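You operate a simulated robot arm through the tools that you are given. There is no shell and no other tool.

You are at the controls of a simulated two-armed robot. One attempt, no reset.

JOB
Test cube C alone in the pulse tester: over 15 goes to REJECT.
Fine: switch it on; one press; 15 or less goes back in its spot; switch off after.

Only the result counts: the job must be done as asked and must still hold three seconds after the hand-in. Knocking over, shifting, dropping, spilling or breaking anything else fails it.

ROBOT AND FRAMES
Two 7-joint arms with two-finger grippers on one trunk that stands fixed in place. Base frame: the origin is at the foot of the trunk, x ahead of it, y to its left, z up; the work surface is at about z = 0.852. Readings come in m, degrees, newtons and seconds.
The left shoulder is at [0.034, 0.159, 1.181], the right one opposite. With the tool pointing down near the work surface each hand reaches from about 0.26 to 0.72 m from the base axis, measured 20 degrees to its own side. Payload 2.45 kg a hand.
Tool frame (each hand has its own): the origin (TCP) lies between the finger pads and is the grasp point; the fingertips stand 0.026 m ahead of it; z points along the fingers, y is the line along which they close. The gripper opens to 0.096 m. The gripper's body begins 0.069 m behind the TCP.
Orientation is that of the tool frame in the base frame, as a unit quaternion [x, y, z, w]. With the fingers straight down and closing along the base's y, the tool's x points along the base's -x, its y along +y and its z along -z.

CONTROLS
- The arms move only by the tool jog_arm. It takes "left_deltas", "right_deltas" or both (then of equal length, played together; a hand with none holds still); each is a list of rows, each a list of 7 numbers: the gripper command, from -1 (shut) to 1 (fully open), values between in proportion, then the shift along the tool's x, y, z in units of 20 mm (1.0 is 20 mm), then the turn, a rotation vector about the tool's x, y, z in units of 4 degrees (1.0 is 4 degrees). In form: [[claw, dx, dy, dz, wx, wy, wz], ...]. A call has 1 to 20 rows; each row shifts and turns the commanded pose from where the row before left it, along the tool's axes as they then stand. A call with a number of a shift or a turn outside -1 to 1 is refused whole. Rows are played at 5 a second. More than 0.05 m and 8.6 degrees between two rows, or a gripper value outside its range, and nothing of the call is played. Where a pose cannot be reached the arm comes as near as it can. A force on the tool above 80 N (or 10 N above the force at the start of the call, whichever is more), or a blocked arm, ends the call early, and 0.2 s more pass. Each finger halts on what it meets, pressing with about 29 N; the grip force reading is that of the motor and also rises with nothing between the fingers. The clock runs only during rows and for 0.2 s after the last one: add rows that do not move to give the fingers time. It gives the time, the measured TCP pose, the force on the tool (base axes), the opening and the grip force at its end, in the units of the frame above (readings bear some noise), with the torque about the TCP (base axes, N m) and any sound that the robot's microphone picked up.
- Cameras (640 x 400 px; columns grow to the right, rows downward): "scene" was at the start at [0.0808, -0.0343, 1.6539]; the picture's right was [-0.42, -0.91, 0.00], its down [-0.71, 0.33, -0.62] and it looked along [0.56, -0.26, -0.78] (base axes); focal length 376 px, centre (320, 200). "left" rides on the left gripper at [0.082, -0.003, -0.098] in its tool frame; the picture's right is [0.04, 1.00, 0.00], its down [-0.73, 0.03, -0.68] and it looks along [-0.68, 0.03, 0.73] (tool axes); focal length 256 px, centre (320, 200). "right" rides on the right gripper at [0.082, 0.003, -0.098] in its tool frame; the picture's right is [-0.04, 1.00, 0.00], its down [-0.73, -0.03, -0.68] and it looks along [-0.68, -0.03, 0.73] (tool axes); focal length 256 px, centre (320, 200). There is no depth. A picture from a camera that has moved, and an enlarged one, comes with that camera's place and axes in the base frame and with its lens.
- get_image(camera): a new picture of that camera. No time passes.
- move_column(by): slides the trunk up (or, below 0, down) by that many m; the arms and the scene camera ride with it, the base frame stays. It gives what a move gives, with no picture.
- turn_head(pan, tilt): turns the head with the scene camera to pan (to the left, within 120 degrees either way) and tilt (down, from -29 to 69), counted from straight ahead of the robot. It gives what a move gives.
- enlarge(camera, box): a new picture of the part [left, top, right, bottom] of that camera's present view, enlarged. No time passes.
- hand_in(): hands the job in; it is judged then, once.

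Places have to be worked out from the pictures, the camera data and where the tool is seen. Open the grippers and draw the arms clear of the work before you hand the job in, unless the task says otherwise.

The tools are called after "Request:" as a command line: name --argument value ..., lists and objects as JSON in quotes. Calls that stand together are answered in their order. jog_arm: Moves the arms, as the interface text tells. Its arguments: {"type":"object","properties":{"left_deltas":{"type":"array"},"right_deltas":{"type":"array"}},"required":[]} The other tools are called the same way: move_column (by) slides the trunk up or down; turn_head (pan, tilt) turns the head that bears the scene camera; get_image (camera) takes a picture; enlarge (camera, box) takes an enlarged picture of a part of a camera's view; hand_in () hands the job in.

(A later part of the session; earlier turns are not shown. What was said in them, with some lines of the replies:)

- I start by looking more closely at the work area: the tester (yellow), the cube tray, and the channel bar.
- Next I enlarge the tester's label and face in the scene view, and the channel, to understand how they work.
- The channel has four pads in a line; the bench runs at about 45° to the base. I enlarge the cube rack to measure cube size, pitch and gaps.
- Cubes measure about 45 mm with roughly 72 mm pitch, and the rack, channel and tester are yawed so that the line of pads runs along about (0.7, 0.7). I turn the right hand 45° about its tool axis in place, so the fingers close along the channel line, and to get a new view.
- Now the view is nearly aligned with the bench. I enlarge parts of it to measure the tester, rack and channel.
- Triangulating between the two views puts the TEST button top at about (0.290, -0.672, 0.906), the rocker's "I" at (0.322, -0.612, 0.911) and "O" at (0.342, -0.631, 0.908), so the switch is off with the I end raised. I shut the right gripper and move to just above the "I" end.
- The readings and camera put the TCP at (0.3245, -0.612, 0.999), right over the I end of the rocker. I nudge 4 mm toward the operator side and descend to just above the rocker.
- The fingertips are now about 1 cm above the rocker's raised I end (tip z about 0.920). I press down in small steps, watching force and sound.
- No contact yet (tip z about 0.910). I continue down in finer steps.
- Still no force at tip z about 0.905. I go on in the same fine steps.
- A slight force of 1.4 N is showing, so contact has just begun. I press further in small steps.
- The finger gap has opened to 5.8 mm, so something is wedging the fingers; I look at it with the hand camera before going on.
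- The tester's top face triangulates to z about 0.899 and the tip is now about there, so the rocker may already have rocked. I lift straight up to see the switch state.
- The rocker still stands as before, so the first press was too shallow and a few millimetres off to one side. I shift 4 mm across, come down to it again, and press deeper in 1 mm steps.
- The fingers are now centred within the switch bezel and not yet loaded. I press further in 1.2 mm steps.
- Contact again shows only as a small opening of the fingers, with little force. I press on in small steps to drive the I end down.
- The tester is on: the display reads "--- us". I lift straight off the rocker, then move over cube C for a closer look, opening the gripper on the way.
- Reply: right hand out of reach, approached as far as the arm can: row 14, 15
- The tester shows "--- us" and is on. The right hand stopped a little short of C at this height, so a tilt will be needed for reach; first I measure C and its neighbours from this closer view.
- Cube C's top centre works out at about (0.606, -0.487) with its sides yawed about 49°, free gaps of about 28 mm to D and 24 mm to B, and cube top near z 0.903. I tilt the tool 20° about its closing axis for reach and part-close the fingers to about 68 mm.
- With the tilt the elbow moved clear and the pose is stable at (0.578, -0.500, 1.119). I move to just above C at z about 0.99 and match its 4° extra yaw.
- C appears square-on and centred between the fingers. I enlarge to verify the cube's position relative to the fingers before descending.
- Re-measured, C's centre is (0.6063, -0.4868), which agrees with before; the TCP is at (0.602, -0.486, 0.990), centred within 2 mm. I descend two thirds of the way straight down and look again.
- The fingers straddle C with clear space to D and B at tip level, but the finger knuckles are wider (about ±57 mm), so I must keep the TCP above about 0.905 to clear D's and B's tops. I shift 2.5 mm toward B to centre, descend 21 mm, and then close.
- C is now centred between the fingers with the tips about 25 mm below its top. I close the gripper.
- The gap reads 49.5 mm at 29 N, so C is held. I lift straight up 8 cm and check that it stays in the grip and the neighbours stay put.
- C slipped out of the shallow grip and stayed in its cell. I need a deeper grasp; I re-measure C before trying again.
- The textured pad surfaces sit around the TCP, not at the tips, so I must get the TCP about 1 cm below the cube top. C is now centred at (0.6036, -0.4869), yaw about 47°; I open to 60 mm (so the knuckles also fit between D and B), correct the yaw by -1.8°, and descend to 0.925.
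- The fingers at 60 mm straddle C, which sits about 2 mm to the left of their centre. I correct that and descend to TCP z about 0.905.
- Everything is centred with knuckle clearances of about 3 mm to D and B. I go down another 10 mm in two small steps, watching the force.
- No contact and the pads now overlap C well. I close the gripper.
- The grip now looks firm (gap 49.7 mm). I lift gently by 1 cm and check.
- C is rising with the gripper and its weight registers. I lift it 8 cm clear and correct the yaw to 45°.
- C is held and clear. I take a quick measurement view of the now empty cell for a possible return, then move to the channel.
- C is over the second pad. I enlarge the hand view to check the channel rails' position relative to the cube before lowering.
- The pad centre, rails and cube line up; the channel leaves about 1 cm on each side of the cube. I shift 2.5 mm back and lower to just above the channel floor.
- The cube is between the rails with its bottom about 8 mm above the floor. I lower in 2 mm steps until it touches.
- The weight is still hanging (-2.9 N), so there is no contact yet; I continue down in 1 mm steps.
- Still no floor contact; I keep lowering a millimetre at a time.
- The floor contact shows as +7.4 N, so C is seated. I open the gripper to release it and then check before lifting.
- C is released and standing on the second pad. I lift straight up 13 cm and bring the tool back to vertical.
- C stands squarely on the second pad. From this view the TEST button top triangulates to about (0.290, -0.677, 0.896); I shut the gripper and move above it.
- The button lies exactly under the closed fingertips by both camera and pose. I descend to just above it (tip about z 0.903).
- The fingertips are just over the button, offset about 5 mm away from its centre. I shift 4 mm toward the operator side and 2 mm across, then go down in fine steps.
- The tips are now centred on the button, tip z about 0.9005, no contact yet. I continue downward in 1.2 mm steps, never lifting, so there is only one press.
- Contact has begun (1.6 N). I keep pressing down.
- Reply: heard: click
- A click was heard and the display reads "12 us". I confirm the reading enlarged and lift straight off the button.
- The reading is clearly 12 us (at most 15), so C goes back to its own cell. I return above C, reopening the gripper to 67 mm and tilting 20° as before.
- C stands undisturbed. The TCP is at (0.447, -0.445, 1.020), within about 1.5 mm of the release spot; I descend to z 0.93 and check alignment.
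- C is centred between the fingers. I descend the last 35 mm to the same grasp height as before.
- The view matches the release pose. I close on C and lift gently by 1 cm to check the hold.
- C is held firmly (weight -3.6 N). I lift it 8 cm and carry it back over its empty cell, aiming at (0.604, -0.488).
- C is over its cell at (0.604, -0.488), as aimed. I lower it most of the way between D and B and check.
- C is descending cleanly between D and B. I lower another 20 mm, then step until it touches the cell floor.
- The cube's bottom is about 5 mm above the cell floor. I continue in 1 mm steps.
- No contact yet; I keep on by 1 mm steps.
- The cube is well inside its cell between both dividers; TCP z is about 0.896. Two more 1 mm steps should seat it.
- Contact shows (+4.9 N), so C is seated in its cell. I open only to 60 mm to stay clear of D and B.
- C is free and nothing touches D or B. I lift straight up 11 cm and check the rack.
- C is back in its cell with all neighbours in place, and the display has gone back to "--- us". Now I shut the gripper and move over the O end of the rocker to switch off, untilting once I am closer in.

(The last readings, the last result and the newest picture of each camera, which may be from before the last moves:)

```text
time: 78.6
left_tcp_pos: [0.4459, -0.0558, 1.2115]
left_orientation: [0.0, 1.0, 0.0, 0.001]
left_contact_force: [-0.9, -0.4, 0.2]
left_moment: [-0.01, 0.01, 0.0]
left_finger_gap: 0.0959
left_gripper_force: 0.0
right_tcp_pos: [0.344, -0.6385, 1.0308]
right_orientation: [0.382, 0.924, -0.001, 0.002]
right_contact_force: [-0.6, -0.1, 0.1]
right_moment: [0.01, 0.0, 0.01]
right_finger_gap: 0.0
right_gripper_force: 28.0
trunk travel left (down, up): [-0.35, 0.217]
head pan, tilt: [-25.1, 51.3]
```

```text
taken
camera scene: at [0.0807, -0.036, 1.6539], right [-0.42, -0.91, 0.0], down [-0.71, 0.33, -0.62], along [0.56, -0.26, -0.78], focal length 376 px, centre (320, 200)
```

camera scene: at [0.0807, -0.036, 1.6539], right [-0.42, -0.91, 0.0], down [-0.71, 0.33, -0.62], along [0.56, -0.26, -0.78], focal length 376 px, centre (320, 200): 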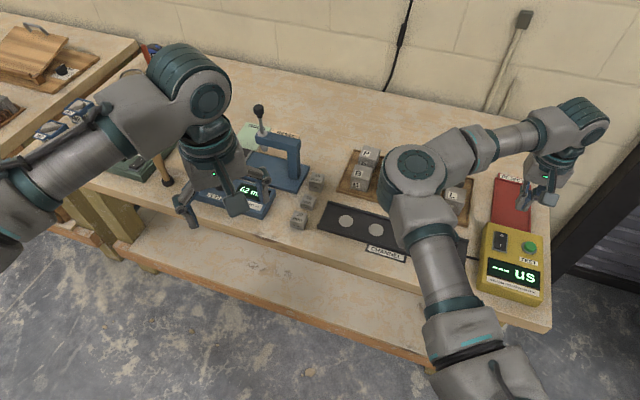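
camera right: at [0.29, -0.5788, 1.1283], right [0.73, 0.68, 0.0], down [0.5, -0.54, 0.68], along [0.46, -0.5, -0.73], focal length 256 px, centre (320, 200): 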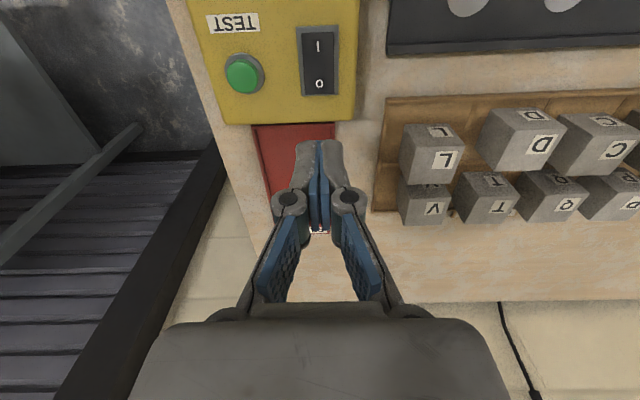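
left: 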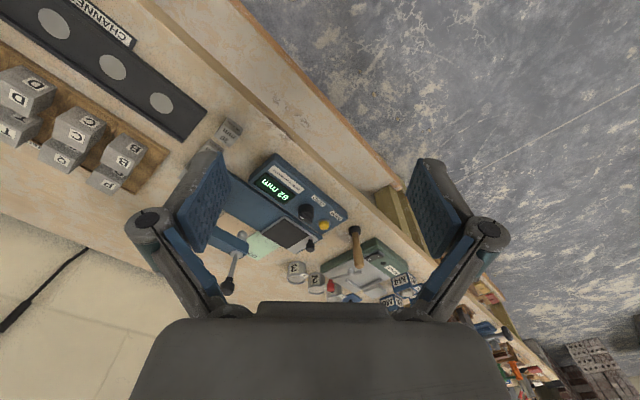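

The closed fingertips are right over the outer part of the O end, aligned across. I descend to just above it.

Request:
jog_arm --right_deltas '[[-1, 0, -0.05, 0.95, 0, 0, 0], [-1, 0, 0, 0.95, 0, 0, 0], [-1, 0, 0, 0.95, 0, 0, 0], [-1, 0, 0, 0.95, 0, 0, 0], [-1, 0, 0, 0.95, 0, 0, 0], [-1, 0, 0, 0, 0, 0, 0]]'

Request:
enlarge --camera "right" --box '[240, 80, 400, 200]'

Request:
enlarge --camera "scene" --box '[470, 205, 570, 310]'

```text
time: 80.0
left_tcp_pos: [0.4451, -0.0584, 1.2107]
left_orientation: [0.001, 1.0, 0.0, 0.001]
left_contact_force: [0.7, -0.3, -0.1]
left_moment: [-0.02, 0.01, 0.02]
left_finger_gap: 0.096
left_gripper_force: 0.0
right_tcp_pos: [0.3435, -0.6408, 0.9367]
right_orientation: [0.384, 0.924, 0.0, 0.001]
right_contact_force: [0.1, 0.0, -0.1]
right_moment: [0.02, 0.02, -0.03]
right_finger_gap: 0.0
right_gripper_force: 28.9
trunk travel left (down, up): [-0.35, 0.217]
head pan, tilt: [-25.1, 51.3]
```

```text
3.33 times, centred on (320, 140) of right
camera zoom: at [0.2892, -0.5805, 1.0331], right [0.73, 0.68, 0.0], down [0.5, -0.54, 0.68], along [0.46, -0.5, -0.73], focal length 853 px, centre (320, 400)
```

zoom: 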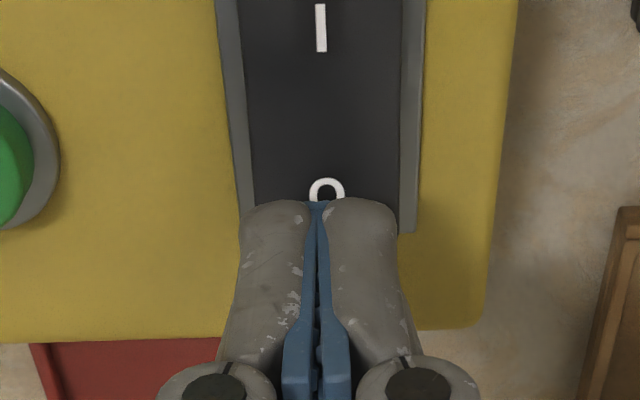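

```text
3.81 times, centred on (520, 258) of scene
camera zoom: at [0.0807, -0.036, 1.6539], right [-0.42, -0.91, 0.0], down [-0.71, 0.33, -0.62], along [0.56, -0.26, -0.78], focal length 1431 px, centre (-442, -19)
```

zoom: 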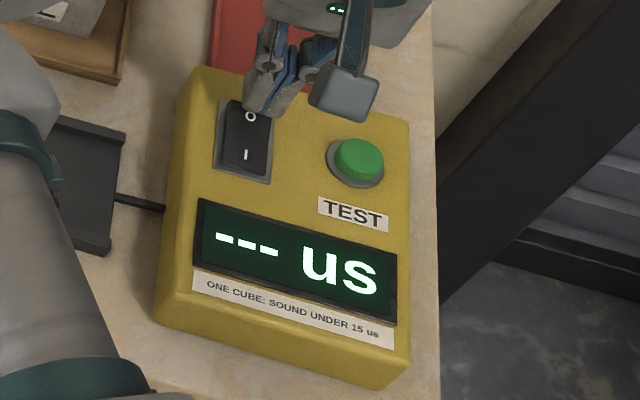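

The tips are about 8 mm above the O end and well aligned. I shift 2 mm toward its centre and press down in small steps.

Request:
jog_arm --right_deltas '[[-1, 0.1, 0, 0, 0, 0, 0], [-1, 0, 0, 0.075, 0, 0, 0], [-1, 0, 0, 0.075, 0, 0, 0], [-1, 0, 0, 0.075, 0, 0, 0], [-1, 0, 0, 0.075, 0, 0, 0], [-1, 0, 0, 0.075, 0, 0, 0], [-1, 0, 0, 0.06, 0, 0, 0]]'

Request:
enlarge --camera "scene" --box '[470, 205, 570, 310]'

```text
time: 81.6
left_tcp_pos: [0.446, -0.0571, 1.2119]
left_orientation: [0.0, 1.0, 0.0, 0.002]
left_contact_force: [0.0, -0.3, 0.6]
left_moment: [0.02, -0.01, 0.0]
left_finger_gap: 0.096
left_gripper_force: 0.1
right_tcp_pos: [0.3437, -0.6375, 0.9274]
right_orientation: [0.383, 0.924, -0.001, 0.001]
right_contact_force: [-0.7, -0.4, 0.3]
right_moment: [0.01, -0.02, 0.02]
right_finger_gap: 0.0002
right_gripper_force: 28.0
trunk travel left (down, up): [-0.35, 0.217]
head pan, tilt: [-25.1, 51.3]
```

```text
3.81 times, centred on (520, 258) of scene
camera zoom: at [0.0808, -0.036, 1.6539], right [-0.42, -0.91, 0.0], down [-0.71, 0.33, -0.62], along [0.56, -0.26, -0.78], focal length 1431 px, centre (-442, -19)
```

zoom: 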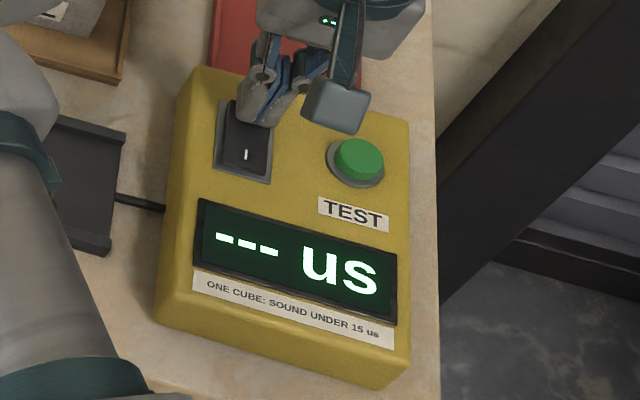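

No contact yet at tip z about 0.900. I continue with 1.2 mm steps.

Request:
jog_arm --right_deltas '[[-1, 0, 0, 0.06, 0, 0, 0], [-1, 0, 0, 0.06, 0, 0, 0], [-1, 0, 0, 0.06, 0, 0, 0]]'

Request:
enlarge --camera "scene" --box '[470, 205, 570, 310]'

```text
time: 82.4
left_tcp_pos: [0.4455, -0.0574, 1.2122]
left_orientation: [-0.001, 1.0, 0.0, 0.001]
left_contact_force: [0.5, -0.5, -0.2]
left_moment: [0.0, 0.01, 0.0]
left_finger_gap: 0.0962
left_gripper_force: 0.0
right_tcp_pos: [0.3433, -0.6388, 0.9246]
right_orientation: [0.382, 0.924, -0.002, 0.001]
right_contact_force: [-1.1, 1.4, 1.3]
right_moment: [0.03, 0.01, 0.0]
right_finger_gap: 0.0062
right_gripper_force: 28.6
trunk travel left (down, up): [-0.35, 0.217]
head pan, tilt: [-25.1, 51.3]
```

```text
3.81 times, centred on (520, 258) of scene
camera zoom: at [0.0807, -0.0356, 1.6539], right [-0.42, -0.91, 0.0], down [-0.71, 0.33, -0.62], along [0.56, -0.26, -0.78], focal length 1431 px, centre (-442, -19)
```

zoom: 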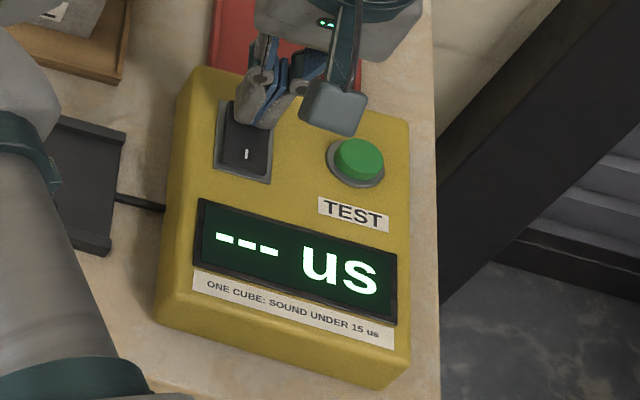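

Contact has begun (1.3 N, finger gap 6 mm as before). I press further.

Request:
jog_arm --right_deltas '[[-1, 0, 0, 0.06, 0, 0, 0], [-1, 0, 0, 0.06, 0, 0, 0], [-1, 0, 0, 0.06, 0, 0, 0]]'

Request:
enlarge --camera "scene" --box '[470, 205, 570, 310]'

```text
time: 83.2
left_tcp_pos: [0.4451, -0.0575, 1.2122]
left_orientation: [0.0, 1.0, 0.0, 0.002]
left_contact_force: [0.2, 0.4, 0.9]
left_moment: [-0.04, 0.02, 0.01]
left_finger_gap: 0.0958
left_gripper_force: 0.1
right_tcp_pos: [0.3446, -0.6381, 0.9225]
right_orientation: [0.382, 0.924, -0.003, 0.002]
right_contact_force: [1.4, -2.8, 8.5]
right_moment: [-0.01, 0.03, 0.04]
right_finger_gap: 0.0059
right_gripper_force: 28.6
trunk travel left (down, up): [-0.35, 0.217]
head pan, tilt: [-25.1, 51.3]
```

```text
3.81 times, centred on (520, 258) of scene
camera zoom: at [0.0799, -0.0351, 1.6541], right [-0.42, -0.91, 0.0], down [-0.71, 0.33, -0.62], along [0.56, -0.26, -0.78], focal length 1431 px, centre (-442, -19)
```

zoom: 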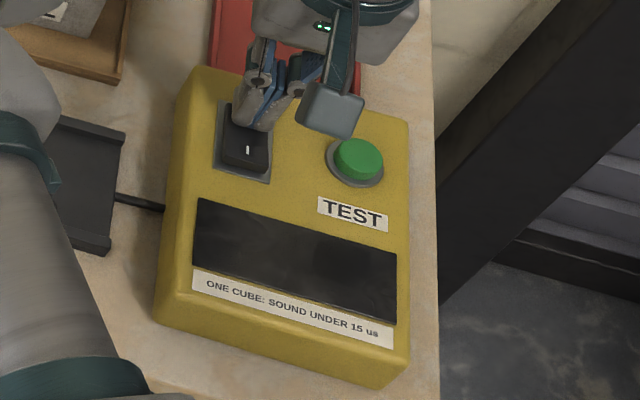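

The display is dark and the rocker has tipped to O. I lift straight up, open the gripper, and withdraw to a high, clear position.

Request:
jog_arm --right_deltas '[[-1, 0, 0, -0.5, 0, 0, 0], [-1, 0, 0, -1, 0, 0, 0], [-1, 0, 0, -1, 0, 0, 0], [-1, 0, 0, -1, 0, 0, 0], [-1, 0, 0, -1, 0, 0, 0], [-1, 0, 0, -1, 0, 0, 0], [-1, 0, 0, -1, 0, 0, 0], [-1, 0, 0, -1, 0, 0, 0], [-1, 0, 0, -1, 0, 0, 0], [-1, 0, 0, -1, 0, 0, 0], [1, 0, 0, -1, 0, 0, 0], [1, 0, 0, -1, 0, 0, 0], [1, 0, 0, -1, 0, 0, 0], [1, 0, 0, -1, 0, 0, 0], [1, 0, 0, -1, 0, 0, 0], [1, 0, 0, -1, 0, 0, 0], [1, 0, 0, 0, 0, 0, 0]]'

Request:
get_image --camera "scene"

Request:
get_image --camera "right"

```text
time: 86.8
left_tcp_pos: [0.4478, -0.0568, 1.2128]
left_orientation: [0.001, 1.0, 0.0, 0.001]
left_contact_force: [-1.0, -0.8, 0.5]
left_moment: [0.02, 0.01, 0.0]
left_finger_gap: 0.096
left_gripper_force: 0.2
right_tcp_pos: [0.3445, -0.6385, 1.2301]
right_orientation: [0.383, 0.924, -0.001, 0.002]
right_contact_force: [-0.5, 0.1, -0.6]
right_moment: [-0.02, -0.01, -0.04]
right_finger_gap: 0.0963
right_gripper_force: 0.1
trunk travel left (down, up): [-0.35, 0.217]
head pan, tilt: [-25.1, 51.3]
```

```text
taken
camera scene: at [0.0809, -0.0361, 1.6538], right [-0.42, -0.91, 0.0], down [-0.71, 0.33, -0.62], along [0.56, -0.26, -0.78], focal length 376 px, centre (320, 200)
```

scene: 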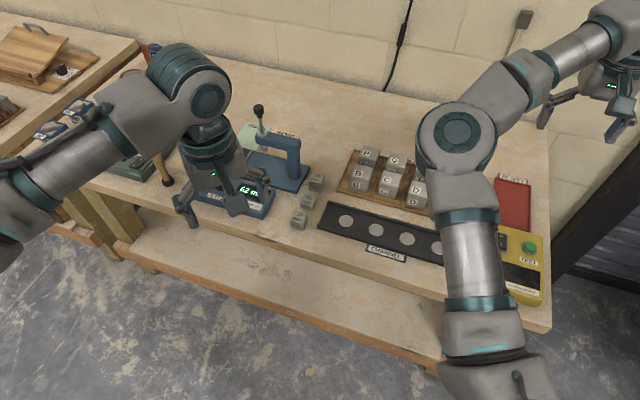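

```text
taken
camera right: at [0.2882, -0.5787, 1.3268], right [0.73, 0.68, 0.0], down [0.5, -0.54, 0.68], along [0.46, -0.5, -0.73], focal length 256 px, centre (320, 200)
```

right: 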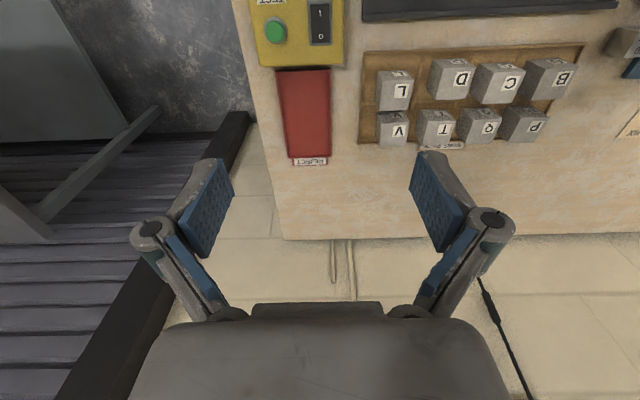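

I check the rack and the tester closely for the final state.

Request:
enlarge --camera "right" --box '[340, 20, 600, 160]'

Request:
enlarge --camera "scene" --box '[480, 210, 560, 310]'

Request:
enlarge --camera "scene" --box '[310, 130, 450, 270]'

Request:
enlarge --camera "right" --box '[240, 0, 360, 80]'

```text
2.46 times, centred on (470, 90) of right
camera zoom: at [0.2882, -0.5787, 1.3268], right [0.73, 0.68, 0.0], down [0.5, -0.54, 0.68], along [0.46, -0.5, -0.73], focal length 630 px, centre (-49, 471)
```

zoom: 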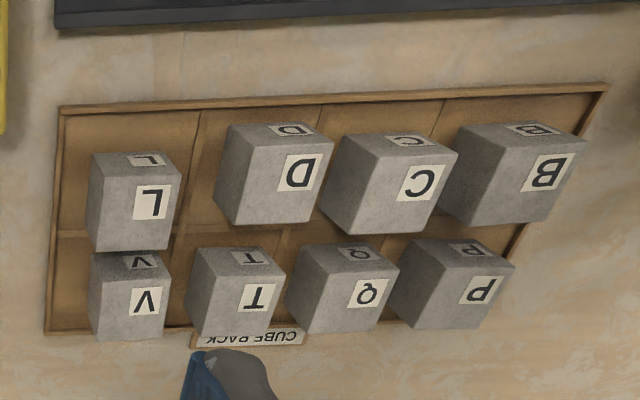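

```text
4.00 times, centred on (520, 260) of scene
camera zoom: at [0.0809, -0.0361, 1.6538], right [-0.42, -0.91, 0.0], down [-0.71, 0.33, -0.62], along [0.56, -0.26, -0.78], focal length 1502 px, centre (-480, -40)
```

zoom: 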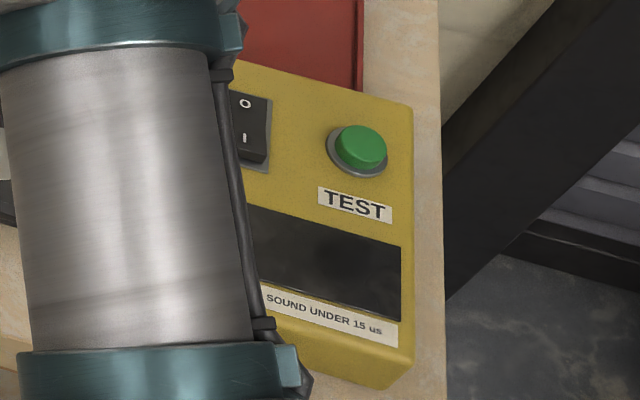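

```text
2.86 times, centred on (380, 200) of scene
camera zoom: at [0.0809, -0.0361, 1.6538], right [-0.42, -0.91, 0.0], down [-0.71, 0.33, -0.62], along [0.56, -0.26, -0.78], focal length 1073 px, centre (149, 200)
```

zoom: 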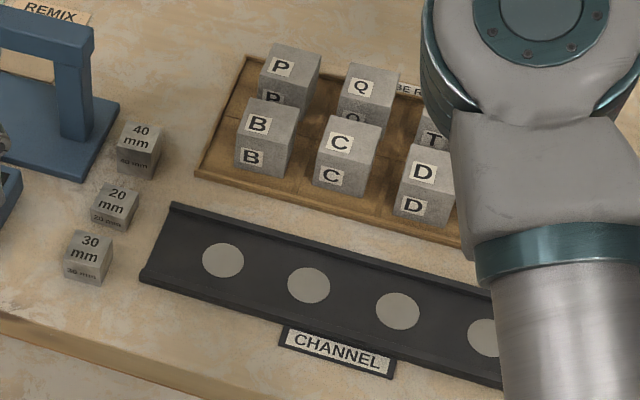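

```text
5.00 times, centred on (300, 40) of right
camera zoom: at [0.2882, -0.5787, 1.3268], right [0.73, 0.68, 0.0], down [0.5, -0.54, 0.68], along [0.46, -0.5, -0.73], focal length 1280 px, centre (420, 1000)
```

zoom: 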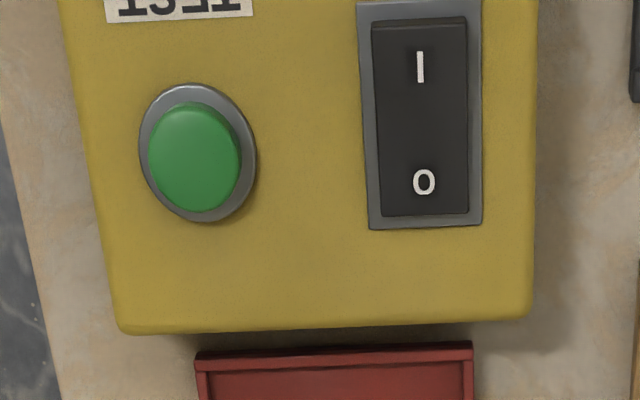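

Cube C tested at 12 us on one press, under the limit of 15, and it is back in its own cell with the other cubes still in their cells. The channel is empty, the tester is off with a dark display, both grippers are open and the arms are clear. I hand the job in.

Request:
hand_in

```text
The job is handed in.
```

Cube C read 12 us, which is within the limit of 15, so I put it back in its own cell in the rack. I tested it alone in the channel with one press of TEST, then switched the tester off.

My first grip on C was too shallow: it slipped as I lifted and stayed in its cell, turned and shifted by a few millimetres. I gripped it lower the second time, and it held for both the test and the return.

In the last pictures the other cubes look undisturbed, the channel is empty and the display is dark. Both grippers are open and the arms are up clear of the bench. The job is handed in.
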